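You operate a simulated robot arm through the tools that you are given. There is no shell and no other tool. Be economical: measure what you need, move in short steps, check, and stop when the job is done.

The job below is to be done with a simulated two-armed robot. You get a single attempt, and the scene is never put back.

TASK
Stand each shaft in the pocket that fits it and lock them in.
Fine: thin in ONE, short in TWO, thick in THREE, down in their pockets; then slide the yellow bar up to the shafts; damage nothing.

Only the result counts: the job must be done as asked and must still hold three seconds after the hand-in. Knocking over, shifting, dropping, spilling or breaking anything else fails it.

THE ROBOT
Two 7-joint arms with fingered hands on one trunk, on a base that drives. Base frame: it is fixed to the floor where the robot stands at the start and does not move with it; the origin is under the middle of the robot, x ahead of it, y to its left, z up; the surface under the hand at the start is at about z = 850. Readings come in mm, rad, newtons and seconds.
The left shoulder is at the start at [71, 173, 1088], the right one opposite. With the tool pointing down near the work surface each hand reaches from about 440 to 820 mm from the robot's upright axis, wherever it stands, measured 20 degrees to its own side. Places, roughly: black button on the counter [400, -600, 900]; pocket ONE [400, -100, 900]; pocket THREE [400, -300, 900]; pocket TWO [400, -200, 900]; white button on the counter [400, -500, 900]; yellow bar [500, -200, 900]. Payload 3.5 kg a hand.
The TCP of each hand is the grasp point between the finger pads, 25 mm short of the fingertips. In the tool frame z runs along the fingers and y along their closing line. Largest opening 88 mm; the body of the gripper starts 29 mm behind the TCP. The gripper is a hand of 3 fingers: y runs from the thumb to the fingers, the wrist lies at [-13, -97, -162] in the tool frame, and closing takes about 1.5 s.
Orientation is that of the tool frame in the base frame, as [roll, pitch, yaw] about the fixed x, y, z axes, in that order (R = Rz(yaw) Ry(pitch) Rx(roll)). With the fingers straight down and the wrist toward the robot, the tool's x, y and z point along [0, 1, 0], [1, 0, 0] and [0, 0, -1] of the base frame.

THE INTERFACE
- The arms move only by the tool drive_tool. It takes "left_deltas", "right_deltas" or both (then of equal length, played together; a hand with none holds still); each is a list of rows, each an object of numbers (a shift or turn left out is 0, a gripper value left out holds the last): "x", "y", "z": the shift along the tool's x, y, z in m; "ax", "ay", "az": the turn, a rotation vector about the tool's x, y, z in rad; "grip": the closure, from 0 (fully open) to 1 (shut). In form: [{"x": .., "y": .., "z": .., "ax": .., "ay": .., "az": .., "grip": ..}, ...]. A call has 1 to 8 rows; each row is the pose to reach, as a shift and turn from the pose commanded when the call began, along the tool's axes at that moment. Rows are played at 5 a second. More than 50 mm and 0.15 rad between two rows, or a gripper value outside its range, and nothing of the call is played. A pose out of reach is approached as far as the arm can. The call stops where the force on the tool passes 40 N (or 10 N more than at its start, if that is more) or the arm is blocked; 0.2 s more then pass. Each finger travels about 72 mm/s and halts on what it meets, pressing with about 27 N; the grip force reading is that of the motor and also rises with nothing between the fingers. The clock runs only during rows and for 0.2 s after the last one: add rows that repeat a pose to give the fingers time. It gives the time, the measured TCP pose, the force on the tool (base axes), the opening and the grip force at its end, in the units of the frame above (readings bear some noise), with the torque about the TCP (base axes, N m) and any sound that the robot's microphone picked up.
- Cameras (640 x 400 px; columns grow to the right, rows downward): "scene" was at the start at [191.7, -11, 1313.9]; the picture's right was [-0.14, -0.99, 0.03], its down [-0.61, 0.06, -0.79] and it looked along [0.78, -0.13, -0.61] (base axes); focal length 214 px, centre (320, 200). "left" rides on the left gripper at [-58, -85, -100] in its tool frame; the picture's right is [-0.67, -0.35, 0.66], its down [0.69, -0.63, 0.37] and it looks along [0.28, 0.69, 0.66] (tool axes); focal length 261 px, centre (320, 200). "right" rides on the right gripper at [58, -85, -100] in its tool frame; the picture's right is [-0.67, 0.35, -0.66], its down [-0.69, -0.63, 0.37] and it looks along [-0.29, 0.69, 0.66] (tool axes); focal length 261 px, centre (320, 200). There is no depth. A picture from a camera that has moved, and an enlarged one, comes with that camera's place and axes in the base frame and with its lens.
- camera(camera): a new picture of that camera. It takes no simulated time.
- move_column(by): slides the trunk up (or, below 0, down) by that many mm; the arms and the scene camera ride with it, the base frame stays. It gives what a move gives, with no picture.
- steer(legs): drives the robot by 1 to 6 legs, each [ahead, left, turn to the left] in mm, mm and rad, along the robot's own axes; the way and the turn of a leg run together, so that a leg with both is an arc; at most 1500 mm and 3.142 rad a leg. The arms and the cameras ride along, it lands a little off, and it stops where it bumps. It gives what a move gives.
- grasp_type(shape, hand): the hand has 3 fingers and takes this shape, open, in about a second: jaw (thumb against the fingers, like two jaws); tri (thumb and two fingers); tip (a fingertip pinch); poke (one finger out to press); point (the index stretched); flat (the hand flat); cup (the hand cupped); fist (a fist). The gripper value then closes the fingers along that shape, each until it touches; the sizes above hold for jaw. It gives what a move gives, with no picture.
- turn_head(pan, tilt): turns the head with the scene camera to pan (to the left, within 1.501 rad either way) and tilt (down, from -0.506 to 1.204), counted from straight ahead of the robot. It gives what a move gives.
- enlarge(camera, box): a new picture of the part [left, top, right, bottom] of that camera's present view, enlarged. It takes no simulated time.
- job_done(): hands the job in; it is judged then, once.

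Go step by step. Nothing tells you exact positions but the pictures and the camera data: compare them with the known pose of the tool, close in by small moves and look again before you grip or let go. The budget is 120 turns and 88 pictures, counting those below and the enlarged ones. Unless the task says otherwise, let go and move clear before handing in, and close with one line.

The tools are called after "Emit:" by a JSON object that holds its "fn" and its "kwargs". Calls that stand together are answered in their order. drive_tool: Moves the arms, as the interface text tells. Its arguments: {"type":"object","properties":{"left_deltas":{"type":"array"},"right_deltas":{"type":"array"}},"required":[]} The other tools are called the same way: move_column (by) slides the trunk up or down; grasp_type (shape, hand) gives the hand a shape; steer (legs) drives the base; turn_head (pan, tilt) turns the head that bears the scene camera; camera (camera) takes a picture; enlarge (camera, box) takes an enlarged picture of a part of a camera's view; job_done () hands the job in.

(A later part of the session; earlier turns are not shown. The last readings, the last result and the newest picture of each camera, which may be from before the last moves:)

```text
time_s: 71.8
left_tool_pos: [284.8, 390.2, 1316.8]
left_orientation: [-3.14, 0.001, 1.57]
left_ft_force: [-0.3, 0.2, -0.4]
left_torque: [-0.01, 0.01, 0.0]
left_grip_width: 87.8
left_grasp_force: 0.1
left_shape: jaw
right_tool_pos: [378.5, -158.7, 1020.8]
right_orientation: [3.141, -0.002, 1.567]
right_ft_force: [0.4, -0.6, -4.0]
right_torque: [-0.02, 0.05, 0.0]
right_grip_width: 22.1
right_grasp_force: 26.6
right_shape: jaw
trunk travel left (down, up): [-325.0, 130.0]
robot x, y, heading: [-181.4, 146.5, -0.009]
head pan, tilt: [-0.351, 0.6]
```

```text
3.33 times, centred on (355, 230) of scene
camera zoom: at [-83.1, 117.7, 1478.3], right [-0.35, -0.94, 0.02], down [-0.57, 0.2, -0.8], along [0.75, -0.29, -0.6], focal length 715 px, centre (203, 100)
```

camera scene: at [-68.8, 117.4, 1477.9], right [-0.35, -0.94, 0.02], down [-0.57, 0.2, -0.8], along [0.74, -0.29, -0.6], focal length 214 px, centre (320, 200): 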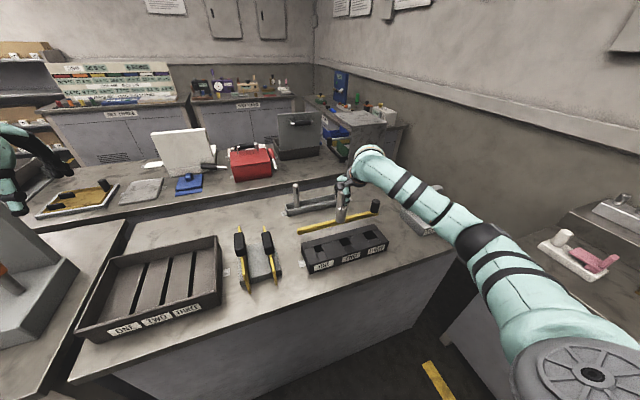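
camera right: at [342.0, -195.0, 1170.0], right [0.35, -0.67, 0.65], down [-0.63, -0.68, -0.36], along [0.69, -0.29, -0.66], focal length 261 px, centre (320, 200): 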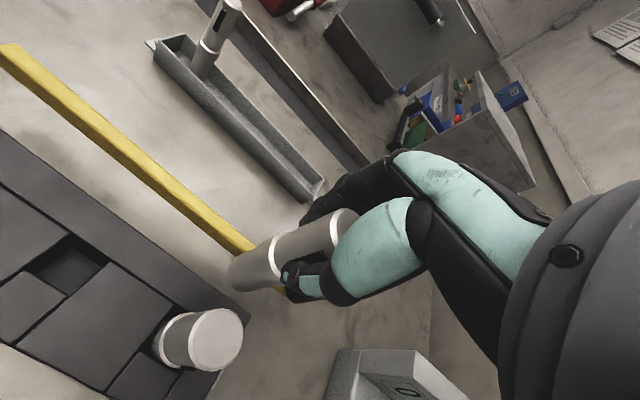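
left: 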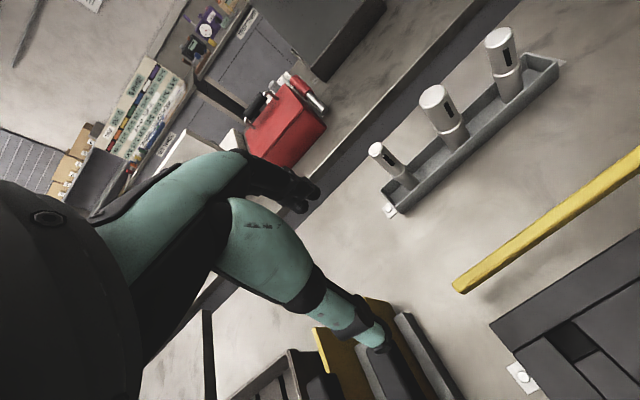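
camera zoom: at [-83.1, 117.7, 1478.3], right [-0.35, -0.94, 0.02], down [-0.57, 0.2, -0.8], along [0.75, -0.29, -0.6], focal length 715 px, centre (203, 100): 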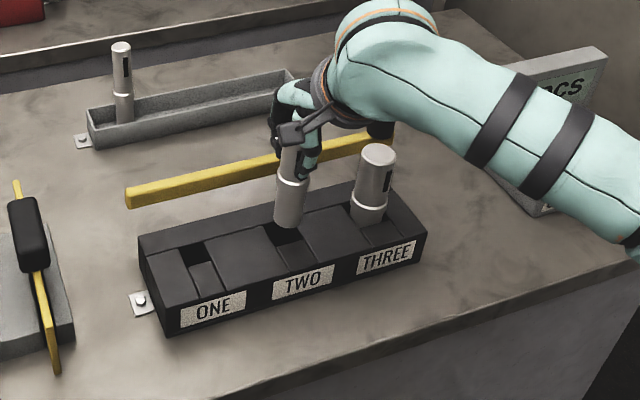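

The shaft lines up with TWO within about 2 mm. I'll apply a small correction and lower gently.

Emit:
{"fn": "drive_tool", "kwargs": {"right_deltas": [{"x": -0.001, "y": 0.002, "z": 0.01}, {"x": -0.001, "y": 0.002, "z": 0.016}, {"x": -0.001, "y": 0.002, "z": 0.022}]}}

Emit:
{"fn": "enlarge", "kwargs": {"camera": "right", "box": [160, 180, 320, 280]}}

```text
time_s: 72.6
left_tool_pos: [283.7, 393.7, 1316.9]
left_orientation: [3.138, 0.001, 1.569]
left_ft_force: [0.0, 0.2, 0.7]
left_torque: [0.0, 0.01, 0.04]
left_grip_width: 87.4
left_grasp_force: 0.0
left_shape: jaw
right_tool_pos: [381.5, -159.6, 1000.5]
right_orientation: [3.141, -0.003, 1.569]
right_ft_force: [0.9, 1.2, 5.8]
right_torque: [0.03, -0.03, -0.02]
right_grip_width: 22.1
right_grasp_force: 27.2
right_shape: jaw
trunk travel left (down, up): [-325.0, 130.0]
robot x, y, heading: [-178.6, 144.7, -0.001]
head pan, tilt: [-0.351, 0.6]
```

```text
4.00 times, centred on (240, 230) of right
camera zoom: at [295.0, -101.0, 1100.6], right [0.34, -0.67, 0.66], down [-0.63, -0.68, -0.37], along [0.7, -0.29, -0.66], focal length 1043 px, centre (640, 80)
```

zoom: 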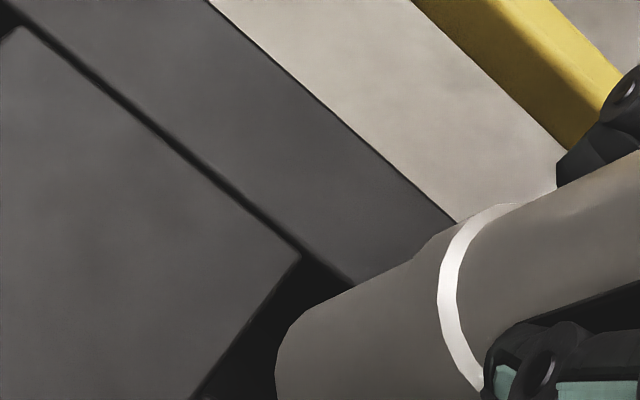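

It touches something at about block-top height. I'll press very slightly to read the contact torque direction.

Emit:
{"fn": "drive_tool", "kwargs": {"right_deltas": [{"z": 0.002}, {"z": 0.002}, {"z": 0.002}]}}

Emit:
{"fn": "enlarge", "kwargs": {"camera": "scene", "box": [310, 180, 400, 270]}}

```text
time_s: 73.4
left_tool_pos: [282.0, 393.9, 1317.4]
left_orientation: [3.14, 0.004, 1.569]
left_ft_force: [0.6, 0.6, 0.5]
left_torque: [0.0, 0.02, -0.02]
left_grip_width: 87.5
left_grasp_force: 0.0
left_shape: jaw
right_tool_pos: [380.0, -157.6, 999.4]
right_orientation: [3.138, 0.001, 1.566]
right_ft_force: [2.3, 5.6, 20.8]
right_torque: [0.04, -0.15, 0.03]
right_grip_width: 23.3
right_grasp_force: 27.8
right_shape: jaw
trunk travel left (down, up): [-325.0, 130.0]
robot x, y, heading: [-185.8, 147.1, -0.003]
head pan, tilt: [-0.351, 0.6]
```

```text
4.44 times, centred on (355, 225) of scene
camera zoom: at [-86.8, 120.9, 1478.8], right [-0.35, -0.94, 0.02], down [-0.57, 0.19, -0.8], along [0.75, -0.29, -0.6], focal length 953 px, centre (164, 89)
```

zoom: 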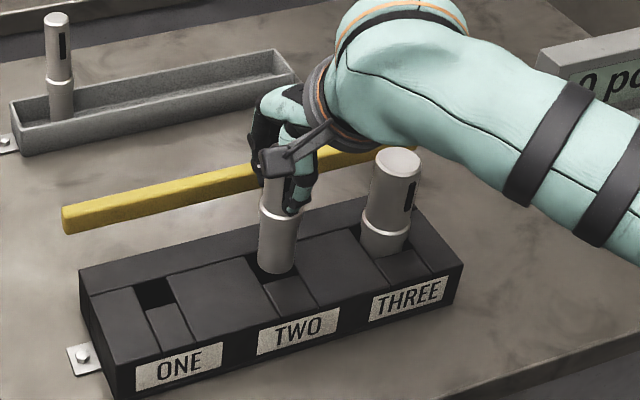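

The images and side force suggest the stem is catching on the right (-y) edge. I'll lift slightly, shift +2 mm in y and +1 in x, and lower again.

Emit:
{"fn": "drive_tool", "kwargs": {"right_deltas": [{"z": -0.005}, {"z": -0.005, "x": 0.002, "y": 0.001}, {"z": 0.0, "x": 0.002, "y": 0.001}, {"z": 0.003, "x": 0.002, "y": 0.001}, {"z": 0.006, "x": 0.002, "y": 0.001}]}}

```text
time_s: 74.6
left_tool_pos: [280.8, 397.4, 1317.6]
left_orientation: [3.138, 0.005, 1.57]
left_ft_force: [0.0, 1.3, -0.6]
left_torque: [-0.01, 0.02, 0.0]
left_grip_width: 87.6
left_grasp_force: 0.1
left_shape: jaw
right_tool_pos: [380.0, -152.3, 994.7]
right_orientation: [3.136, -0.001, 1.569]
right_ft_force: [4.7, 10.7, 34.1]
right_torque: [0.19, -0.23, 0.12]
right_grip_width: 24.9
right_grasp_force: 26.5
right_shape: jaw
trunk travel left (down, up): [-325.0, 130.0]
robot x, y, heading: [-183.7, 149.3, -0.001]
head pan, tilt: [-0.351, 0.6]
```

Still contact. I'll lift clear and re-examine the alignment.

Emit:
{"fn": "drive_tool", "kwargs": {"right_deltas": [{"z": -0.01}, {"z": -0.018}, {"z": -0.018}]}}

Emit:
{"fn": "enlarge", "kwargs": {"camera": "right", "box": [120, 160, 360, 310]}}

Emit:
{"fn": "enlarge", "kwargs": {"camera": "scene", "box": [310, 180, 400, 270]}}

```text
time_s: 75.4
left_tool_pos: [285.2, 392.1, 1317.1]
left_orientation: [3.141, 0.001, 1.569]
left_ft_force: [0.1, -0.4, 0.1]
left_torque: [0.02, 0.01, 0.03]
left_grip_width: 87.6
left_grasp_force: 0.0
left_shape: jaw
right_tool_pos: [379.7, -156.4, 1009.0]
right_orientation: [-3.138, 0.0, 1.567]
right_ft_force: [-0.2, 0.3, -4.7]
right_torque: [0.0, 0.0, 0.0]
right_grip_width: 23.2
right_grasp_force: 26.8
right_shape: jaw
trunk travel left (down, up): [-325.0, 130.0]
robot x, y, heading: [-178.9, 147.1, -0.003]
head pan, tilt: [-0.351, 0.6]
```

```text
2.67 times, centred on (240, 235) of right
camera zoom: at [297.2, -98.5, 1108.3], right [0.35, -0.67, 0.65], down [-0.63, -0.68, -0.36], along [0.69, -0.29, -0.66], focal length 695 px, centre (533, 107)
```

zoom: 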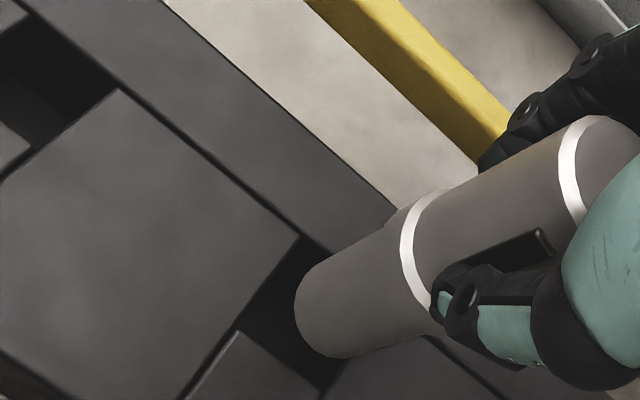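

```text
4.44 times, centred on (355, 225) of scene
camera zoom: at [-84.4, 118.6, 1478.3], right [-0.35, -0.94, 0.02], down [-0.57, 0.2, -0.8], along [0.75, -0.29, -0.6], focal length 953 px, centre (164, 89)
```

zoom: 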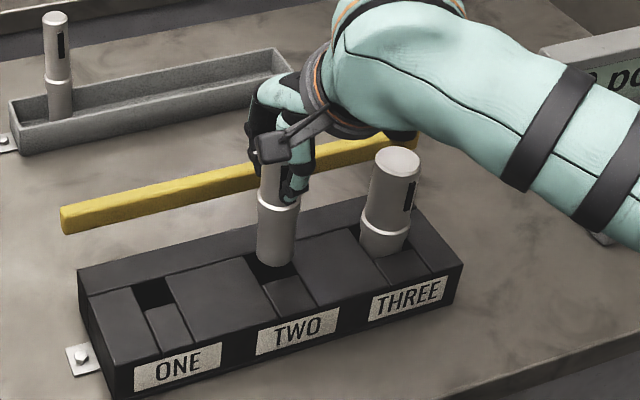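

The short shaft pivoted about 5° in the grip, bottom toward -y. I'll tilt the hand by the same amount so the shaft is vertical again, then re-measure.

Emit:
{"fn": "drive_tool", "kwargs": {"right_deltas": [{"z": -0.006, "ay": 0.04}, {"z": -0.006, "ay": 0.085}, {"z": -0.006, "ay": 0.085}]}}

Emit:
{"fn": "enlarge", "kwargs": {"camera": "right", "box": [120, 160, 360, 310]}}

Emit:
{"fn": "enlarge", "kwargs": {"camera": "scene", "box": [320, 190, 400, 240]}}

```text
time_s: 76.2
left_tool_pos: [285.7, 391.3, 1316.3]
left_orientation: [-3.14, 0.0, 1.57]
left_ft_force: [-0.4, 0.5, -0.5]
left_torque: [0.01, -0.01, 0.0]
left_grip_width: 87.7
left_grasp_force: 0.1
left_shape: jaw
right_tool_pos: [381.2, -157.2, 1014.5]
right_orientation: [-3.14, -0.087, 1.566]
right_ft_force: [0.0, 1.0, -3.9]
right_torque: [-0.02, 0.0, -0.01]
right_grip_width: 23.0
right_grasp_force: 27.1
right_shape: jaw
trunk travel left (down, up): [-325.0, 130.0]
robot x, y, heading: [-181.1, 145.1, -0.001]
head pan, tilt: [-0.351, 0.6]
```

```text
2.67 times, centred on (240, 235) of right
camera zoom: at [297.5, -107.9, 1118.8], right [0.35, -0.73, 0.59], down [-0.63, -0.65, -0.42], along [0.69, -0.23, -0.68], focal length 695 px, centre (533, 107)
```

zoom: 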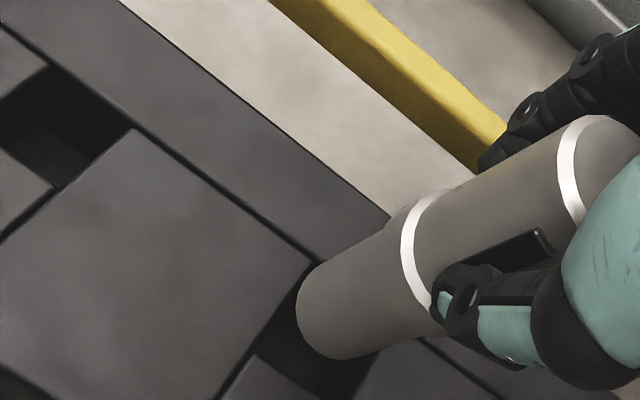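

```text
8.00 times, centred on (360, 215) of scene
camera zoom: at [-83.2, 117.5, 1478.3], right [-0.35, -0.94, 0.02], down [-0.57, 0.2, -0.8], along [0.75, -0.29, -0.6], focal length 1716 px, centre (0, 80)
```

zoom: 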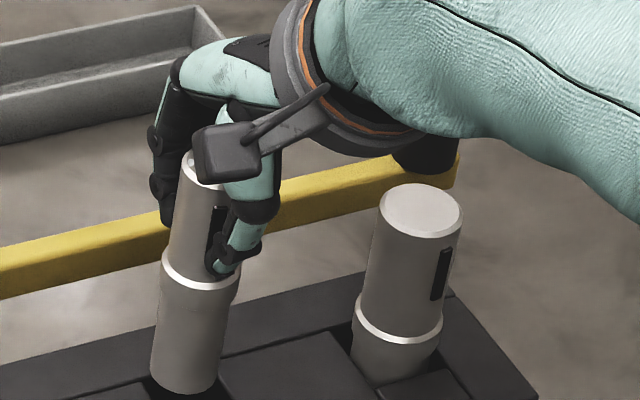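

The shaft is upright again but its bottom now sits about 5 mm toward +y. I'll shift -5 mm in y, lower to just above the block, and check.

Emit:
{"fn": "drive_tool", "kwargs": {"right_deltas": [{"x": -0.005}, {"x": -0.005, "z": 0.005}, {"x": -0.005, "z": 0.01}]}}

Emit:
{"fn": "enlarge", "kwargs": {"camera": "right", "box": [180, 190, 340, 290]}}

Emit:
{"fn": "enlarge", "kwargs": {"camera": "scene", "box": [320, 200, 400, 250]}}

```text
time_s: 77.0
left_tool_pos: [285.1, 392.0, 1317.1]
left_orientation: [-3.138, -0.001, 1.569]
left_ft_force: [-0.8, -0.7, 0.9]
left_torque: [0.03, 0.0, 0.03]
left_grip_width: 87.6
left_grasp_force: 0.2
left_shape: jaw
right_tool_pos: [382.4, -161.9, 1003.1]
right_orientation: [-3.138, -0.087, 1.568]
right_ft_force: [0.6, 0.0, -3.3]
right_torque: [-0.01, 0.03, 0.0]
right_grip_width: 22.9
right_grasp_force: 26.7
right_shape: jaw
trunk travel left (down, up): [-325.0, 130.0]
robot x, y, heading: [-185.9, 145.4, -0.005]
head pan, tilt: [-0.351, 0.6]
```

```text
4.00 times, centred on (260, 240) of right
camera zoom: at [297.4, -113.0, 1107.6], right [0.35, -0.73, 0.59], down [-0.63, -0.65, -0.42], along [0.69, -0.23, -0.68], focal length 1043 px, centre (560, 40)
```

zoom: 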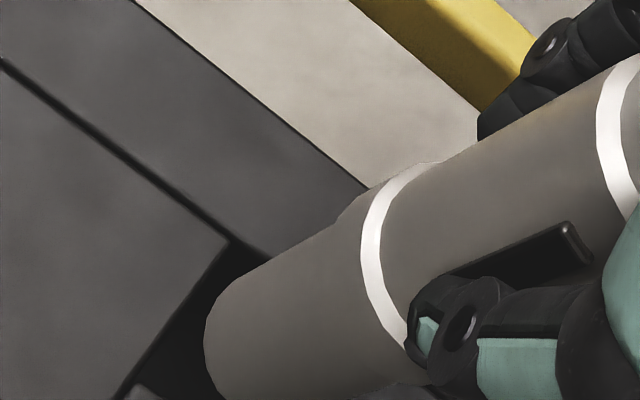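

```text
8.00 times, centred on (360, 225) of scene
camera zoom: at [-83.3, 117.6, 1478.3], right [-0.35, -0.94, 0.02], down [-0.57, 0.2, -0.8], along [0.75, -0.29, -0.6], focal length 1716 px, centre (0, 0)
```

zoom: 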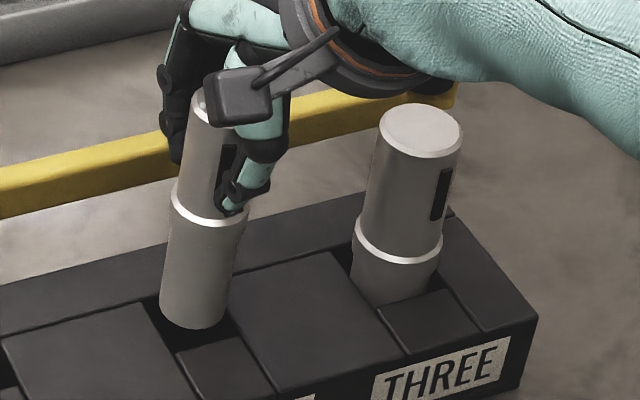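

In the scene zoom the stem overlaps the back edge of TWO, with a gap at the front, while y looks nearly centred. I'll shift -4.5 mm in x and +1 mm in y, and lower gently.

Emit:
{"fn": "drive_tool", "kwargs": {"right_deltas": [{"x": 0.001, "y": -0.0045}, {"x": 0.001, "y": -0.0045, "z": 0.003}, {"x": 0.001, "y": -0.0045, "z": 0.006}, {"x": 0.001, "y": -0.0045, "z": 0.008}]}}

Emit:
{"fn": "enlarge", "kwargs": {"camera": "scene", "box": [320, 200, 400, 250]}}

```text
time_s: 78.0
left_tool_pos: [282.7, 392.2, 1316.8]
left_orientation: [3.139, 0.003, 1.568]
left_ft_force: [-0.9, 0.0, 0.0]
left_torque: [0.03, 0.02, 0.0]
left_grip_width: 87.4
left_grasp_force: 0.2
left_shape: jaw
right_tool_pos: [377.2, -158.8, 999.4]
right_orientation: [3.137, -0.087, 1.569]
right_ft_force: [3.8, 0.5, 17.7]
right_torque: [0.05, -0.09, 0.02]
right_grip_width: 23.6
right_grasp_force: 27.1
right_shape: jaw
trunk travel left (down, up): [-325.0, 130.0]
robot x, y, heading: [-180.6, 147.6, -0.002]
head pan, tilt: [-0.351, 0.6]
```

```text
8.00 times, centred on (360, 225) of scene
camera zoom: at [-86.2, 119.7, 1478.8], right [-0.35, -0.94, 0.02], down [-0.57, 0.19, -0.8], along [0.75, -0.29, -0.6], focal length 1716 px, centre (0, 0)
```

zoom: 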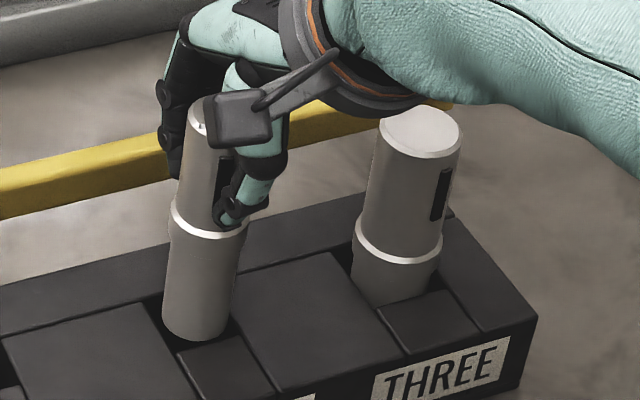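

Contact again: under load the arm drifts +y and the shaft tilts. I'll unload and look closely before a light-touch search.

Emit:
{"fn": "drive_tool", "kwargs": {"right_deltas": [{"z": -0.006}, {"z": -0.007}, {"z": -0.007}]}}

Emit:
{"fn": "enlarge", "kwargs": {"camera": "scene", "box": [328, 205, 376, 253]}}

Emit:
{"fn": "enlarge", "kwargs": {"camera": "right", "box": [160, 200, 320, 310]}}

```text
time_s: 78.8
left_tool_pos: [286.2, 392.5, 1316.7]
left_orientation: [3.14, 0.0, 1.569]
left_ft_force: [0.2, -0.1, 0.1]
left_torque: [0.02, 0.02, 0.01]
left_grip_width: 87.3
left_grasp_force: 0.0
left_shape: jaw
right_tool_pos: [377.6, -161.8, 1002.5]
right_orientation: [-3.138, -0.089, 1.568]
right_ft_force: [0.4, -0.6, -3.9]
right_torque: [0.0, 0.05, 0.01]
right_grip_width: 23.0
right_grasp_force: 26.8
right_shape: jaw
trunk travel left (down, up): [-325.0, 130.0]
robot x, y, heading: [-184.5, 146.1, -0.005]
head pan, tilt: [-0.351, 0.6]
```

```text
8.33 times, centred on (352, 229) of scene
camera zoom: at [-83.5, 117.6, 1478.2], right [-0.35, -0.94, 0.02], down [-0.57, 0.2, -0.8], along [0.75, -0.29, -0.6], focal length 1787 px, centre (53, -42)
```

zoom: 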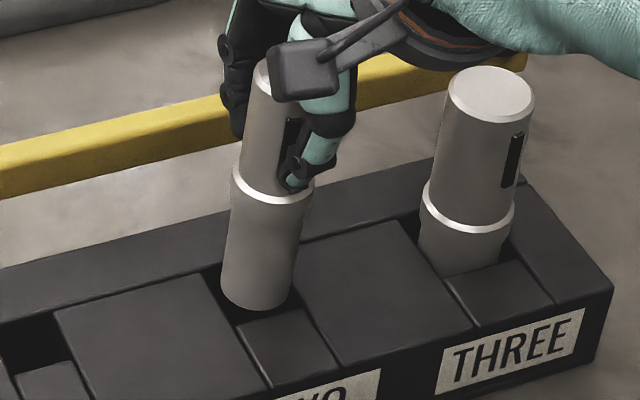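

```text
3.64 times, centred on (240, 255) of right
camera zoom: at [293.4, -111.9, 1106.4], right [0.35, -0.73, 0.59], down [-0.63, -0.65, -0.42], along [0.69, -0.23, -0.68], focal length 948 px, centre (611, 0)
```

zoom: 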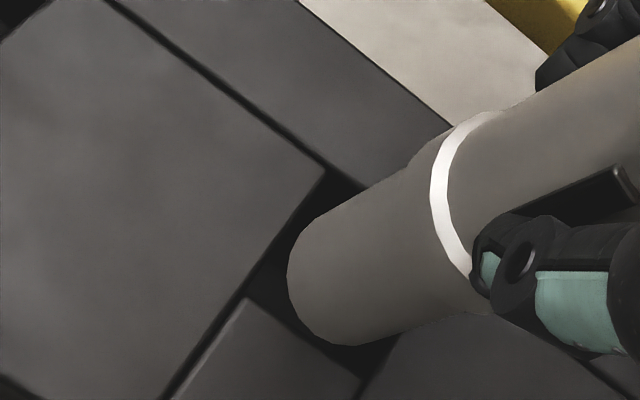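

The hand camera shows the pocket at x 365–397.5 and the stem now a bit too far forward, with y centred. I'll shift +2 mm in x and do a light-touch search backward.

Emit:
{"fn": "drive_tool", "kwargs": {"right_deltas": [{"y": 0.002}, {"y": 0.002, "z": 0.003}, {"y": 0.002, "z": 0.004}, {"y": 0.003, "z": 0.004}, {"y": 0.004, "z": 0.004}]}}

```text
time_s: 80.0
left_tool_pos: [284.5, 391.4, 1316.4]
left_orientation: [-3.141, -0.001, 1.569]
left_ft_force: [-0.8, 0.9, 0.1]
left_torque: [-0.01, 0.01, 0.03]
left_grip_width: 87.7
left_grasp_force: 0.0
left_shape: jaw
right_tool_pos: [380.8, -160.0, 999.7]
right_orientation: [-3.14, -0.086, 1.569]
right_ft_force: [-0.5, 0.0, -4.0]
right_torque: [-0.01, 0.03, 0.01]
right_grip_width: 23.3
right_grasp_force: 26.8
right_shape: jaw
trunk travel left (down, up): [-325.0, 130.0]
robot x, y, heading: [-181.7, 146.8, -0.003]
head pan, tilt: [-0.351, 0.6]
```

No contact force now. I'll lower a few mm more.

Emit:
{"fn": "drive_tool", "kwargs": {"right_deltas": [{"z": 0.002}, {"z": 0.004}, {"z": 0.006}]}}

```text
time_s: 80.8
left_tool_pos: [285.8, 391.6, 1316.9]
left_orientation: [-3.141, -0.001, 1.568]
left_ft_force: [0.3, -0.2, 0.6]
left_torque: [0.0, 0.01, -0.03]
left_grip_width: 87.7
left_grasp_force: 0.1
left_shape: jaw
right_tool_pos: [381.1, -159.5, 993.0]
right_orientation: [-3.141, -0.088, 1.566]
right_ft_force: [-0.1, 0.1, -3.6]
right_torque: [-0.03, -0.03, 0.01]
right_grip_width: 22.7
right_grasp_force: 27.2
right_shape: jaw
trunk travel left (down, up): [-325.0, 130.0]
robot x, y, heading: [-185.4, 148.4, -0.001]
head pan, tilt: [-0.351, 0.6]
```

It dropped in. I'll continue down slowly.

Emit:
{"fn": "drive_tool", "kwargs": {"right_deltas": [{"z": 0.004}, {"z": 0.008}, {"z": 0.012}, {"z": 0.016}, {"z": 0.02}, {"z": 0.024}]}}

Emit:
{"fn": "enlarge", "kwargs": {"camera": "scene", "box": [320, 200, 400, 250]}}

```text
time_s: 82.2
left_tool_pos: [285.0, 390.9, 1316.5]
left_orientation: [3.141, 0.0, 1.569]
left_ft_force: [1.4, 0.1, 0.1]
left_torque: [-0.02, -0.02, 0.0]
left_grip_width: 87.4
left_grasp_force: 0.1
left_shape: jaw
right_tool_pos: [382.3, -157.1, 968.4]
right_orientation: [-3.139, -0.085, 1.566]
right_ft_force: [-0.8, -0.1, -3.2]
right_torque: [0.0, 0.09, 0.04]
right_grip_width: 23.0
right_grasp_force: 27.0
right_shape: jaw
trunk travel left (down, up): [-325.0, 130.0]
robot x, y, heading: [-183.4, 148.9, -0.004]
head pan, tilt: [-0.351, 0.6]
```

```text
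8.00 times, centred on (360, 225) of scene
camera zoom: at [-83.8, 117.6, 1478.3], right [-0.35, -0.94, 0.02], down [-0.57, 0.2, -0.8], along [0.75, -0.29, -0.6], focal length 1716 px, centre (0, 0)
```

zoom: 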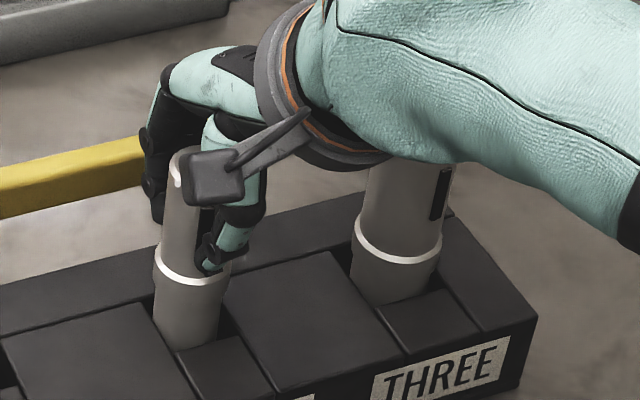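

Emit:
{"fn": "drive_tool", "kwargs": {"right_deltas": [{"z": 0.003}, {"z": 0.006}, {"z": 0.009}, {"z": 0.012}, {"z": 0.014}]}}

```text
time_s: 83.4
left_tool_pos: [284.7, 391.0, 1317.4]
left_orientation: [-3.142, 0.002, 1.568]
left_ft_force: [-0.5, -0.8, 1.2]
left_torque: [0.0, 0.02, 0.02]
left_grip_width: 87.9
left_grasp_force: 0.1
left_shape: jaw
right_tool_pos: [381.8, -155.8, 955.9]
right_orientation: [3.141, -0.086, 1.569]
right_ft_force: [-0.5, -0.1, 1.3]
right_torque: [-0.01, 0.0, 0.0]
right_grip_width: 22.8
right_grasp_force: 27.1
right_shape: jaw
trunk travel left (down, up): [-325.0, 130.0]
robot x, y, heading: [-184.1, 147.4, -0.005]
head pan, tilt: [-0.351, 0.6]
```

Emit:
{"fn": "drive_tool", "kwargs": {"right_deltas": [{"z": 0.001}, {"z": 0.002}, {"z": 0.002}]}}

```text
time_s: 84.2
left_tool_pos: [283.7, 392.9, 1317.4]
left_orientation: [3.141, 0.002, 1.57]
left_ft_force: [0.2, 0.3, 0.3]
left_torque: [-0.01, 0.03, 0.01]
left_grip_width: 87.7
left_grasp_force: 0.0
left_shape: jaw
right_tool_pos: [380.8, -154.4, 956.7]
right_orientation: [3.139, -0.085, 1.566]
right_ft_force: [2.8, 1.4, 15.5]
right_torque: [0.02, -0.15, 0.03]
right_grip_width: 23.1
right_grasp_force: 27.3
right_shape: jaw
trunk travel left (down, up): [-325.0, 130.0]
robot x, y, heading: [-183.8, 149.0, -0.004]
head pan, tilt: [-0.351, 0.6]
```

It's bottomed at the same level as in the tray. I'll ease off, open, rise along the fingers, and straighten the hand.

Emit:
{"fn": "drive_tool", "kwargs": {"right_deltas": [{"z": -0.002}, {"z": -0.002, "grip": 0.7}, {"z": -0.002, "grip": 0.4}, {"z": -0.002, "grip": 0}, {"z": -0.002, "grip": 0}, {"z": -0.002, "grip": 0}, {"z": -0.002, "grip": 0}]}}

Emit:
{"fn": "drive_tool", "kwargs": {"right_deltas": [{"z": -0.03}, {"z": -0.06}, {"z": -0.09}, {"z": -0.12, "ay": -0.086}]}}

Emit:
{"fn": "camera", "kwargs": {"camera": "right"}}

Emit:
{"fn": "enlarge", "kwargs": {"camera": "scene", "box": [290, 170, 420, 270]}}

```text
time_s: 85.8
left_tool_pos: [285.5, 391.6, 1317.5]
left_orientation: [-3.142, -0.002, 1.57]
left_ft_force: [-0.9, -0.2, 0.0]
left_torque: [0.0, 0.01, 0.04]
left_grip_width: 87.5
left_grasp_force: 0.0
left_shape: jaw
right_tool_pos: [381.4, -156.9, 955.6]
right_orientation: [-3.141, -0.088, 1.568]
right_ft_force: [-0.4, -0.4, -0.6]
right_torque: [0.03, -0.01, -0.01]
right_grip_width: 87.4
right_grasp_force: 0.0
right_shape: jaw
trunk travel left (down, up): [-325.0, 130.0]
robot x, y, heading: [-181.6, 144.4, -0.007]
head pan, tilt: [-0.351, 0.6]
```

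```text
time_s: 86.8
left_tool_pos: [285.8, 392.2, 1316.8]
left_orientation: [3.141, 0.001, 1.569]
left_ft_force: [0.4, -0.3, 0.2]
left_torque: [-0.02, 0.01, -0.01]
left_grip_width: 87.9
left_grasp_force: 0.0
left_shape: jaw
right_tool_pos: [381.7, -166.1, 1074.3]
right_orientation: [-3.141, -0.001, 1.567]
right_ft_force: [0.0, -0.9, 0.3]
right_torque: [-0.01, -0.03, 0.02]
right_grip_width: 87.8
right_grasp_force: 0.1
right_shape: jaw
trunk travel left (down, up): [-325.0, 130.0]
robot x, y, heading: [-181.2, 145.4, -0.003]
head pan, tilt: [-0.351, 0.6]
```

```text
21 pictures are left
camera right: at [297.9, -109.0, 1174.8], right [0.35, -0.67, 0.66], down [-0.63, -0.68, -0.37], along [0.69, -0.29, -0.66], focal length 261 px, centre (320, 200)
```

right: 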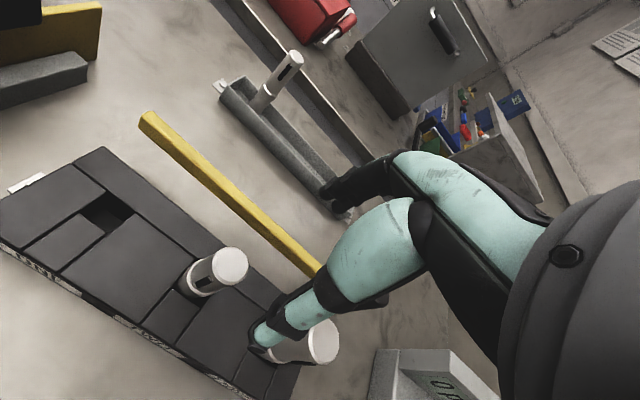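

```text
4.00 times, centred on (355, 220) of scene
camera zoom: at [-84.0, 118.6, 1478.4], right [-0.35, -0.94, 0.02], down [-0.57, 0.2, -0.8], along [0.75, -0.29, -0.6], focal length 858 px, centre (180, 120)
```

zoom: 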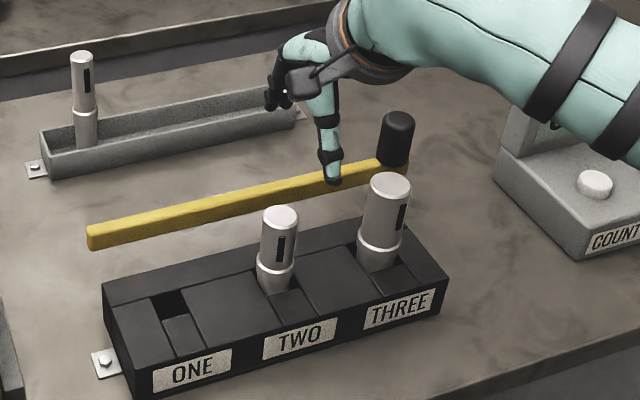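

The short shaft is down in TWO. Next is the thin one, so I'll move the hand left and drive forward.

Emit:
{"fn": "drive_tool", "kwargs": {"right_deltas": [{"x": 0.035}, {"x": 0.07}, {"x": 0.108}]}}

Emit:
{"fn": "steer", "kwargs": {"legs": [[192, 0, 0]]}}

Emit:
{"fn": "drive_tool", "kwargs": {"right_deltas": [{"y": 0.03}, {"y": 0.055, "z": 0.01}, {"y": 0.07, "z": 0.03}]}}

Emit:
{"fn": "camera", "kwargs": {"camera": "right"}}

```text
time_s: 87.6
left_tool_pos: [284.7, 392.6, 1315.3]
left_orientation: [-3.141, 0.002, 1.569]
left_ft_force: [-0.1, -0.1, -0.4]
left_torque: [-0.04, 0.01, 0.0]
left_grip_width: 87.9
left_grasp_force: 0.1
left_shape: jaw
right_tool_pos: [380.6, -57.2, 1074.3]
right_orientation: [-3.141, 0.0, 1.568]
right_ft_force: [-1.4, 0.4, -0.2]
right_torque: [0.04, 0.02, 0.03]
right_grip_width: 87.5
right_grasp_force: 0.0
right_shape: jaw
trunk travel left (down, up): [-325.0, 130.0]
robot x, y, heading: [-180.8, 148.3, -0.003]
head pan, tilt: [-0.351, 0.6]
```

```text
time_s: 89.2
left_tool_pos: [472.3, 390.6, 1317.9]
left_orientation: [3.14, 0.001, 1.568]
left_ft_force: [0.5, 0.2, 0.1]
left_torque: [0.01, -0.02, 0.01]
left_grip_width: 87.7
left_grasp_force: 0.1
left_shape: jaw
right_tool_pos: [568.5, -59.1, 1076.0]
right_orientation: [3.138, 0.0, 1.567]
right_ft_force: [-0.1, -0.6, -0.4]
right_torque: [-0.04, 0.01, -0.01]
right_grip_width: 87.6
right_grasp_force: 0.1
right_shape: jaw
trunk travel left (down, up): [-325.0, 130.0]
robot x, y, heading: [6.6, 147.7, -0.002]
head pan, tilt: [-0.351, 0.6]
```

```text
time_s: 90.0
left_tool_pos: [477.6, 391.2, 1316.5]
left_orientation: [-3.14, 0.001, 1.567]
left_ft_force: [0.5, -0.2, -0.5]
left_torque: [0.01, -0.01, 0.0]
left_grip_width: 87.6
left_grasp_force: 0.0
left_shape: jaw
right_tool_pos: [643.5, -59.7, 1045.1]
right_orientation: [-3.14, -0.001, 1.567]
right_ft_force: [0.2, -0.5, 0.0]
right_torque: [-0.04, -0.01, -0.02]
right_grip_width: 87.8
right_grasp_force: 0.0
right_shape: jaw
trunk travel left (down, up): [-325.0, 130.0]
robot x, y, heading: [11.6, 145.9, -0.003]
head pan, tilt: [-0.351, 0.6]
```

```text
19 pictures are left
camera right: at [558.1, -1.0, 1144.6], right [0.35, -0.67, 0.66], down [-0.63, -0.68, -0.36], along [0.69, -0.29, -0.66], focal length 261 px, centre (320, 200)
```

right: 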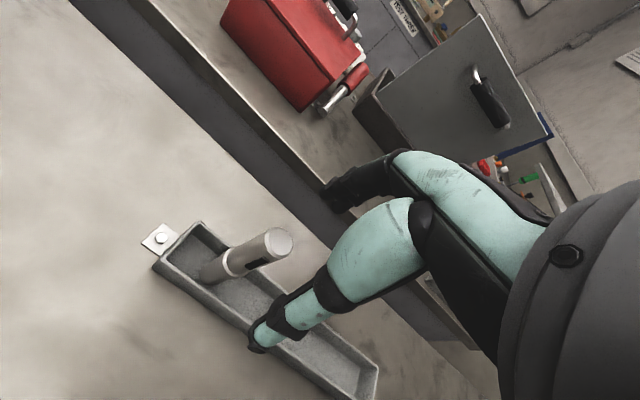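

The thin shaft top is at (658, -57). I'll align and descend to TCP z ≈ 966.

Emit:
{"fn": "drive_tool", "kwargs": {"right_deltas": [{"x": 0.002, "y": 0.0145}, {"x": 0.002, "y": 0.0145, "z": 0.03}, {"x": 0.002, "y": 0.0145, "z": 0.06}, {"x": 0.002, "y": 0.0145, "z": 0.079}]}}

Emit:
{"fn": "camera", "kwargs": {"camera": "right"}}

```text
time_s: 91.0
left_tool_pos: [475.5, 390.8, 1316.8]
left_orientation: [3.141, 0.002, 1.567]
left_ft_force: [0.2, 0.4, 0.4]
left_torque: [-0.03, -0.02, -0.01]
left_grip_width: 87.8
left_grasp_force: 0.2
left_shape: jaw
right_tool_pos: [655.2, -56.3, 965.3]
right_orientation: [-3.14, 0.0, 1.568]
right_ft_force: [0.3, -0.5, -0.2]
right_torque: [-0.01, -0.01, 0.0]
right_grip_width: 87.6
right_grasp_force: 0.1
right_shape: jaw
trunk travel left (down, up): [-325.0, 130.0]
robot x, y, heading: [9.4, 145.3, -0.002]
head pan, tilt: [-0.351, 0.6]
```

```text
18 pictures are left
camera right: at [571.8, 2.2, 1064.1], right [0.35, -0.67, 0.66], down [-0.63, -0.68, -0.37], along [0.69, -0.29, -0.66], focal length 261 px, centre (320, 200)
```

right: 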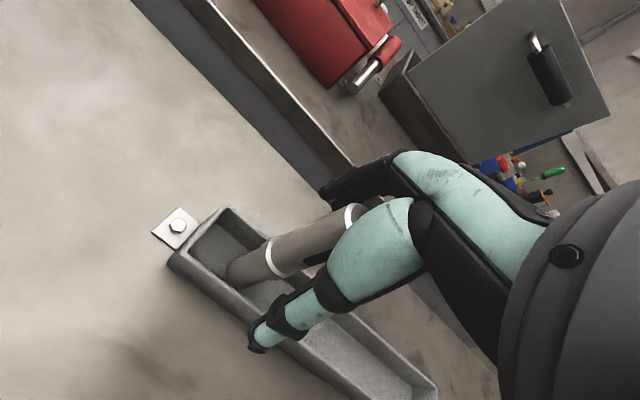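

It's well aligned, so I'll close and lift.

Emit:
{"fn": "drive_tool", "kwargs": {"right_deltas": [{"y": 0.001, "grip": 0.3}, {"y": 0.001, "grip": 0.5}, {"y": 0.001, "grip": 0.7}, {"y": 0.001, "grip": 1}, {"y": 0.001, "grip": 1}, {"y": 0.001, "grip": 1}, {"y": 0.001, "grip": 1}, {"y": 0.001, "grip": 1}]}}

Emit:
{"fn": "drive_tool", "kwargs": {"right_deltas": [{"z": -0.02}, {"z": -0.045}, {"z": -0.075}, {"z": -0.095, "y": -0.02}, {"z": -0.115, "y": -0.04}]}}

Emit:
{"fn": "steer", "kwargs": {"legs": [[-190, 0, 0]]}}

```text
time_s: 92.8
left_tool_pos: [476.9, 389.3, 1317.0]
left_orientation: [-3.141, 0.0, 1.567]
left_ft_force: [0.2, -0.5, 0.1]
left_torque: [0.01, -0.01, -0.02]
left_grip_width: 87.7
left_grasp_force: 0.1
left_shape: jaw
right_tool_pos: [657.7, -56.7, 966.3]
right_orientation: [-3.138, 0.001, 1.565]
right_ft_force: [1.4, 0.4, -0.4]
right_torque: [0.04, -0.04, 0.01]
right_grip_width: 16.3
right_grasp_force: 26.9
right_shape: jaw
trunk travel left (down, up): [-325.0, 130.0]
robot x, y, heading: [9.1, 142.6, -0.003]
head pan, tilt: [-0.351, 0.6]
```

```text
time_s: 94.0
left_tool_pos: [475.2, 390.2, 1316.0]
left_orientation: [-3.141, 0.0, 1.568]
left_ft_force: [-0.1, 0.3, -0.8]
left_torque: [-0.04, -0.02, 0.01]
left_grip_width: 87.7
left_grasp_force: 0.1
left_shape: jaw
right_tool_pos: [616.9, -55.6, 1080.7]
right_orientation: [-3.141, -0.001, 1.567]
right_ft_force: [-0.7, 0.4, -3.7]
right_torque: [-0.02, -0.02, 0.03]
right_grip_width: 16.1
right_grasp_force: 27.2
right_shape: jaw
trunk travel left (down, up): [-325.0, 130.0]
robot x, y, heading: [9.8, 144.9, -0.005]
head pan, tilt: [-0.351, 0.6]
```

```text
time_s: 95.5
left_tool_pos: [288.9, 390.0, 1315.5]
left_orientation: [-3.139, 0.0, 1.568]
left_ft_force: [0.0, -0.5, 0.4]
left_torque: [0.05, -0.01, 0.0]
left_grip_width: 87.8
left_grasp_force: 0.1
left_shape: jaw
right_tool_pos: [428.8, -55.8, 1078.5]
right_orientation: [-3.139, -0.001, 1.566]
right_ft_force: [-0.1, -0.5, -2.3]
right_torque: [0.02, -0.02, 0.0]
right_grip_width: 16.0
right_grasp_force: 26.7
right_shape: jaw
trunk travel left (down, up): [-325.0, 130.0]
robot x, y, heading: [-183.4, 146.5, -0.006]
head pan, tilt: [-0.351, 0.6]
```

The thin shaft is held. I'll position it over pocket ONE (383.5, -58) with its bottom about 10 mm above the block, and check.

Emit:
{"fn": "drive_tool", "kwargs": {"right_deltas": [{"x": -0.002, "y": -0.023}, {"x": -0.002, "y": -0.045}, {"x": -0.002, "y": -0.045, "z": 0.03}, {"x": -0.002, "y": -0.045, "z": 0.058}, {"x": -0.002, "y": -0.045, "z": 0.058}]}}

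Emit:
{"fn": "enlarge", "kwargs": {"camera": "right", "box": [160, 200, 320, 310]}}

Emit:
{"fn": "enlarge", "kwargs": {"camera": "scene", "box": [310, 200, 390, 260]}}

```text
time_s: 96.7
left_tool_pos: [286.5, 390.8, 1317.1]
left_orientation: [3.141, 0.0, 1.567]
left_ft_force: [0.0, -0.3, -0.3]
left_torque: [0.01, -0.01, 0.02]
left_grip_width: 87.5
left_grasp_force: 0.1
left_shape: jaw
right_tool_pos: [381.4, -57.4, 1021.4]
right_orientation: [-3.14, -0.003, 1.564]
right_ft_force: [0.4, -1.1, -3.4]
right_torque: [-0.03, 0.01, -0.02]
right_grip_width: 15.9
right_grasp_force: 27.2
right_shape: jaw
trunk travel left (down, up): [-325.0, 130.0]
robot x, y, heading: [-180.6, 146.0, -0.009]
head pan, tilt: [-0.351, 0.6]
```

```text
3.64 times, centred on (240, 255) of right
camera zoom: at [296.3, -0.4, 1121.4], right [0.35, -0.67, 0.65], down [-0.63, -0.68, -0.37], along [0.69, -0.29, -0.66], focal length 948 px, centre (611, 0)
```

zoom: 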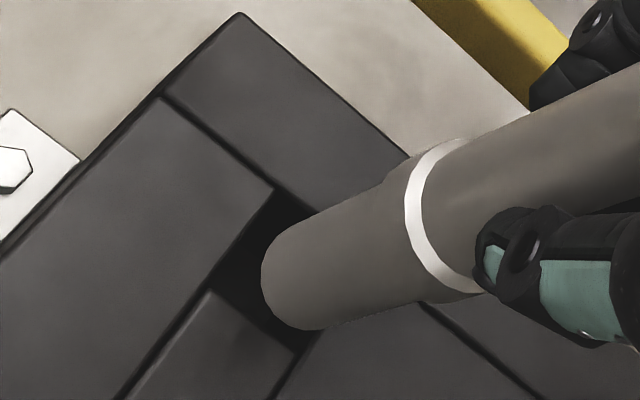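

```text
6.67 times, centred on (350, 230) of scene
camera zoom: at [-83.4, 117.9, 1478.4], right [-0.35, -0.94, 0.02], down [-0.57, 0.2, -0.8], along [0.75, -0.29, -0.6], focal length 1430 px, centre (120, 0)
```

zoom: 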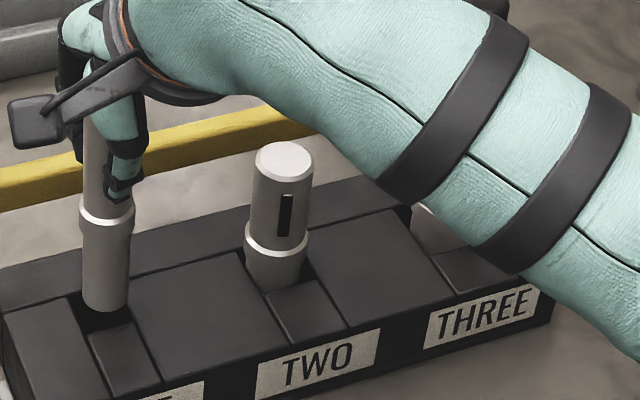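

The stem's bottom is about 3.5 mm short in x and 1 mm in y of pocket ONE's centre. I'll correct and lower gently.

Emit:
{"fn": "drive_tool", "kwargs": {"right_deltas": [{"x": 0.001, "y": 0.0035}, {"x": 0.001, "y": 0.0035, "z": 0.005}, {"x": 0.001, "y": 0.0035, "z": 0.009}, {"x": 0.001, "y": 0.0035, "z": 0.012}, {"x": 0.001, "y": 0.0035, "z": 0.015}]}}

```text
time_s: 97.9
left_tool_pos: [285.6, 390.7, 1315.7]
left_orientation: [3.14, 0.001, 1.566]
left_ft_force: [0.2, 0.7, -0.5]
left_torque: [0.01, 0.0, 0.01]
left_grip_width: 87.9
left_grasp_force: 0.0
left_shape: jaw
right_tool_pos: [385.4, -56.3, 1006.8]
right_orientation: [-3.138, 0.0, 1.564]
right_ft_force: [0.8, 0.5, -3.0]
right_torque: [0.0, 0.02, 0.03]
right_grip_width: 15.8
right_grasp_force: 26.5
right_shape: jaw
trunk travel left (down, up): [-325.0, 130.0]
robot x, y, heading: [-185.7, 148.1, -0.006]
head pan, tilt: [-0.351, 0.6]
```

Emit:
{"fn": "drive_tool", "kwargs": {"right_deltas": [{"z": 0.003}, {"z": 0.006}, {"z": 0.008}]}}

```text
time_s: 98.7
left_tool_pos: [286.8, 391.9, 1317.6]
left_orientation: [3.141, -0.001, 1.568]
left_ft_force: [0.5, -1.1, -0.3]
left_torque: [0.02, -0.01, 0.04]
left_grip_width: 87.9
left_grasp_force: 0.0
left_shape: jaw
right_tool_pos: [385.6, -56.5, 999.7]
right_orientation: [-3.14, -0.003, 1.566]
right_ft_force: [0.2, 0.1, -2.9]
right_torque: [0.0, -0.01, 0.0]
right_grip_width: 16.0
right_grasp_force: 27.0
right_shape: jaw
trunk travel left (down, up): [-325.0, 130.0]
robot x, y, heading: [-184.1, 146.8, -0.009]
head pan, tilt: [-0.351, 0.6]
```

It's entering pocket ONE freely. I'll continue down.

Emit:
{"fn": "drive_tool", "kwargs": {"right_deltas": [{"z": 0.005}, {"z": 0.01}, {"z": 0.015}, {"z": 0.02}, {"z": 0.025}, {"z": 0.029}, {"z": 0.032}]}}

Emit:
{"fn": "drive_tool", "kwargs": {"right_deltas": [{"z": 0.002}, {"z": 0.003}, {"z": 0.004}]}}

```text
time_s: 100.3
left_tool_pos: [287.3, 390.5, 1316.1]
left_orientation: [3.141, 0.0, 1.567]
left_ft_force: [1.2, -0.2, 0.6]
left_torque: [-0.01, 0.02, 0.02]
left_grip_width: 87.6
left_grasp_force: 0.0
left_shape: jaw
right_tool_pos: [385.6, -55.6, 967.9]
right_orientation: [-3.14, 0.0, 1.563]
right_ft_force: [-1.0, -0.5, -2.9]
right_torque: [-0.02, 0.05, 0.0]
right_grip_width: 15.9
right_grasp_force: 27.0
right_shape: jaw
trunk travel left (down, up): [-325.0, 130.0]
robot x, y, heading: [-181.5, 149.6, -0.005]
head pan, tilt: [-0.351, 0.6]
```

```text
time_s: 101.1
left_tool_pos: [285.2, 390.8, 1317.4]
left_orientation: [3.141, 0.002, 1.567]
left_ft_force: [0.5, 0.5, 0.4]
left_torque: [0.0, 0.06, -0.02]
left_grip_width: 87.8
left_grasp_force: 0.1
left_shape: jaw
right_tool_pos: [384.9, -54.8, 965.1]
right_orientation: [3.14, 0.001, 1.566]
right_ft_force: [0.4, -2.0, 6.8]
right_torque: [-0.03, -0.07, 0.05]
right_grip_width: 16.2
right_grasp_force: 26.7
right_shape: jaw
trunk travel left (down, up): [-325.0, 130.0]
robot x, y, heading: [-183.0, 145.7, -0.002]
head pan, tilt: [-0.351, 0.6]
```

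It has bottomed out, so I'll open, rise and look.

Emit:
{"fn": "drive_tool", "kwargs": {"right_deltas": [{"z": -0.001}, {"z": -0.001, "grip": 0.7}, {"z": -0.001, "grip": 0.4}, {"z": -0.001, "grip": 0}, {"z": -0.001, "grip": 0}, {"z": -0.001, "grip": 0}, {"z": -0.001, "grip": 0}]}}

Emit:
{"fn": "drive_tool", "kwargs": {"right_deltas": [{"z": -0.03}, {"z": -0.06}, {"z": -0.09}, {"z": -0.12}]}}

Emit:
{"fn": "enlarge", "kwargs": {"camera": "scene", "box": [290, 170, 420, 270]}}

Emit:
{"fn": "camera", "kwargs": {"camera": "right"}}

```text
time_s: 102.7
left_tool_pos: [285.7, 390.3, 1317.5]
left_orientation: [3.141, -0.001, 1.568]
left_ft_force: [-0.1, -0.6, -0.4]
left_torque: [-0.03, 0.02, 0.01]
left_grip_width: 87.6
left_grasp_force: 0.0
left_shape: jaw
right_tool_pos: [385.7, -55.2, 965.1]
right_orientation: [-3.141, 0.001, 1.565]
right_ft_force: [-0.6, 0.5, 0.2]
right_torque: [0.03, -0.02, -0.01]
right_grip_width: 87.6
right_grasp_force: 0.1
right_shape: jaw
trunk travel left (down, up): [-325.0, 130.0]
robot x, y, heading: [-185.6, 149.0, -0.005]
head pan, tilt: [-0.351, 0.6]
```

```text
time_s: 103.7
left_tool_pos: [286.5, 390.4, 1317.4]
left_orientation: [-3.141, 0.002, 1.568]
left_ft_force: [-0.2, 0.0, 0.6]
left_torque: [-0.01, 0.04, 0.01]
left_grip_width: 87.6
left_grasp_force: 0.1
left_shape: jaw
right_tool_pos: [384.3, -54.9, 1083.9]
right_orientation: [3.142, -0.002, 1.564]
right_ft_force: [0.1, 0.3, -0.3]
right_torque: [0.0, -0.04, 0.02]
right_grip_width: 87.6
right_grasp_force: 0.0
right_shape: jaw
trunk travel left (down, up): [-325.0, 130.0]
robot x, y, heading: [-180.7, 145.6, -0.004]
head pan, tilt: [-0.351, 0.6]
```

```text
4.00 times, centred on (355, 220) of scene
camera zoom: at [-83.8, 118.2, 1478.4], right [-0.35, -0.94, 0.02], down [-0.57, 0.2, -0.8], along [0.75, -0.29, -0.6], focal length 858 px, centre (180, 120)
```

zoom: 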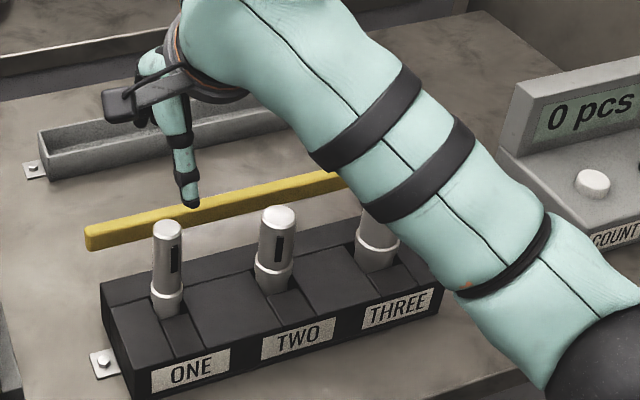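

```text
14 pictures are left
camera right: at [300.0, 3.2, 1184.5], right [0.35, -0.67, 0.65], down [-0.63, -0.68, -0.37], along [0.69, -0.29, -0.66], focal length 261 px, centre (320, 200)
```

right: 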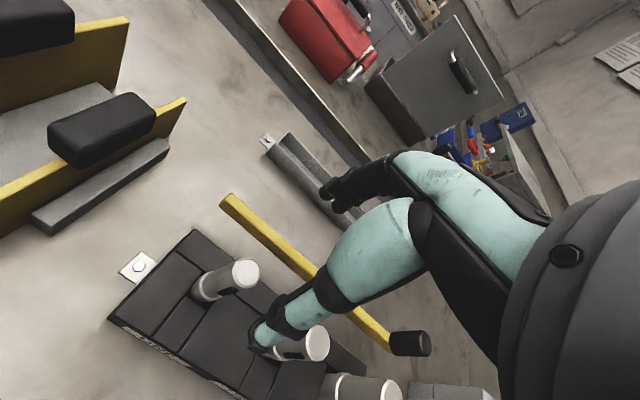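

All three shafts are down in their pockets. I triangulate the bar's black handle top at about (472, -328, 971), so I'll drive the base forward and right, then bring the hand above the handle.

Emit:
{"fn": "steer", "kwargs": {"legs": [[110, -120, 0]]}}

Emit:
{"fn": "drive_tool", "kwargs": {"right_deltas": [{"x": -0.04}, {"x": -0.08}, {"x": -0.12}]}}

Emit:
{"fn": "camera", "kwargs": {"camera": "right"}}

```text
time_s: 105.2
left_tool_pos: [400.6, 267.9, 1316.7]
left_orientation: [3.14, 0.002, 1.563]
left_ft_force: [-0.5, 0.3, -1.0]
left_torque: [-0.04, -0.05, 0.01]
left_grip_width: 87.5
left_grasp_force: 0.0
left_shape: jaw
right_tool_pos: [495.9, -177.6, 1084.5]
right_orientation: [3.141, 0.002, 1.559]
right_ft_force: [-1.0, 0.0, 0.4]
right_torque: [-0.04, 0.03, 0.0]
right_grip_width: 87.3
right_grasp_force: 0.0
right_shape: jaw
trunk travel left (down, up): [-325.0, 130.0]
robot x, y, heading: [-64.8, 27.8, -0.006]
head pan, tilt: [-0.351, 0.6]
```

```text
time_s: 106.0
left_tool_pos: [402.0, 265.1, 1317.6]
left_orientation: [3.141, -0.001, 1.563]
left_ft_force: [-0.1, 0.9, -0.1]
left_torque: [0.01, 0.0, 0.03]
left_grip_width: 87.7
left_grasp_force: 0.1
left_shape: jaw
right_tool_pos: [498.2, -300.8, 1085.4]
right_orientation: [3.141, 0.0, 1.561]
right_ft_force: [-0.1, 0.2, 0.6]
right_torque: [0.04, 0.01, 0.0]
right_grip_width: 87.7
right_grasp_force: 0.2
right_shape: jaw
trunk travel left (down, up): [-325.0, 130.0]
robot x, y, heading: [-63.6, 24.3, -0.01]
head pan, tilt: [-0.351, 0.6]
```

```text
13 pictures are left
camera right: at [413.3, -243.1, 1184.6], right [0.34, -0.67, 0.65], down [-0.64, -0.68, -0.37], along [0.69, -0.29, -0.66], focal length 261 px, centre (320, 200)
```

right: 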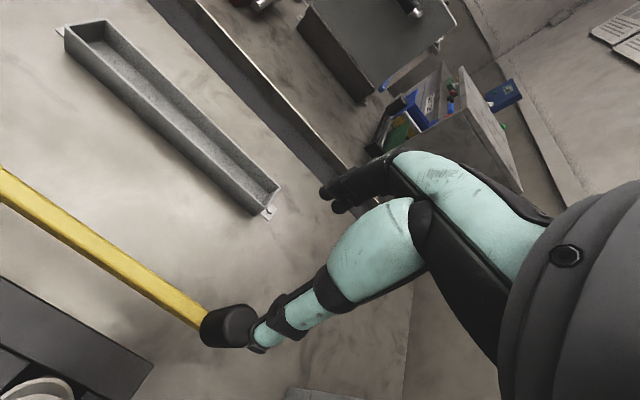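

The handle top is confirmed at about (472, -325). I'll move above it and partway down.

Emit:
{"fn": "drive_tool", "kwargs": {"right_deltas": [{"x": -0.025, "y": -0.026}, {"x": -0.025, "y": -0.026, "z": 0.035}, {"x": -0.025, "y": -0.026, "z": 0.07}]}}

Emit:
{"fn": "camera", "kwargs": {"camera": "right"}}

Emit:
{"fn": "camera", "kwargs": {"camera": "scene"}}

```text
time_s: 106.8
left_tool_pos: [401.9, 267.1, 1317.1]
left_orientation: [-3.139, 0.002, 1.563]
left_ft_force: [0.4, 0.3, -0.1]
left_torque: [-0.01, 0.01, 0.02]
left_grip_width: 87.7
left_grasp_force: 0.0
left_shape: jaw
right_tool_pos: [471.1, -327.3, 1014.8]
right_orientation: [-3.14, 0.001, 1.561]
right_ft_force: [0.3, 0.2, 0.1]
right_torque: [-0.01, 0.01, -0.02]
right_grip_width: 87.8
right_grasp_force: 0.1
right_shape: jaw
trunk travel left (down, up): [-325.0, 130.0]
robot x, y, heading: [-67.9, 26.8, -0.005]
head pan, tilt: [-0.351, 0.6]
```

```text
12 pictures are left
camera right: at [386.7, -268.2, 1115.0], right [0.34, -0.67, 0.65], down [-0.64, -0.68, -0.37], along [0.69, -0.29, -0.66], focal length 261 px, centre (320, 200)
```

right: 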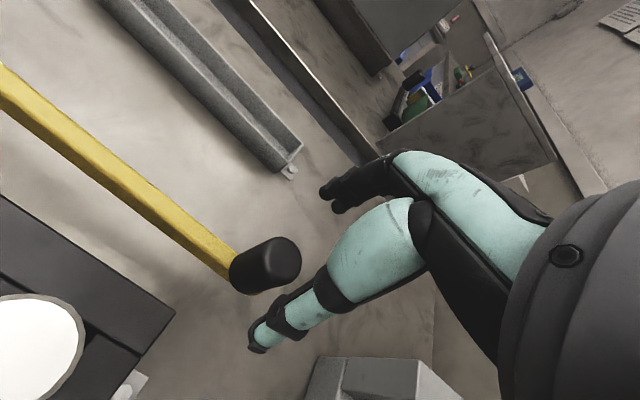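

```text
11 pictures are left
camera scene: at [31.1, -4.2, 1478.3], right [-0.35, -0.94, 0.02], down [-0.57, 0.2, -0.8], along [0.74, -0.29, -0.6], focal length 214 px, centre (320, 200)
```

scene: 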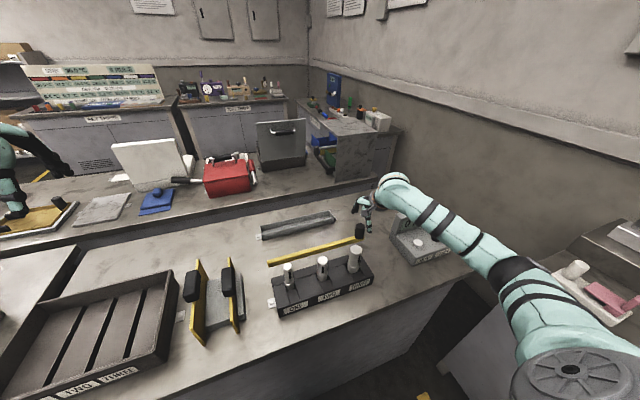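

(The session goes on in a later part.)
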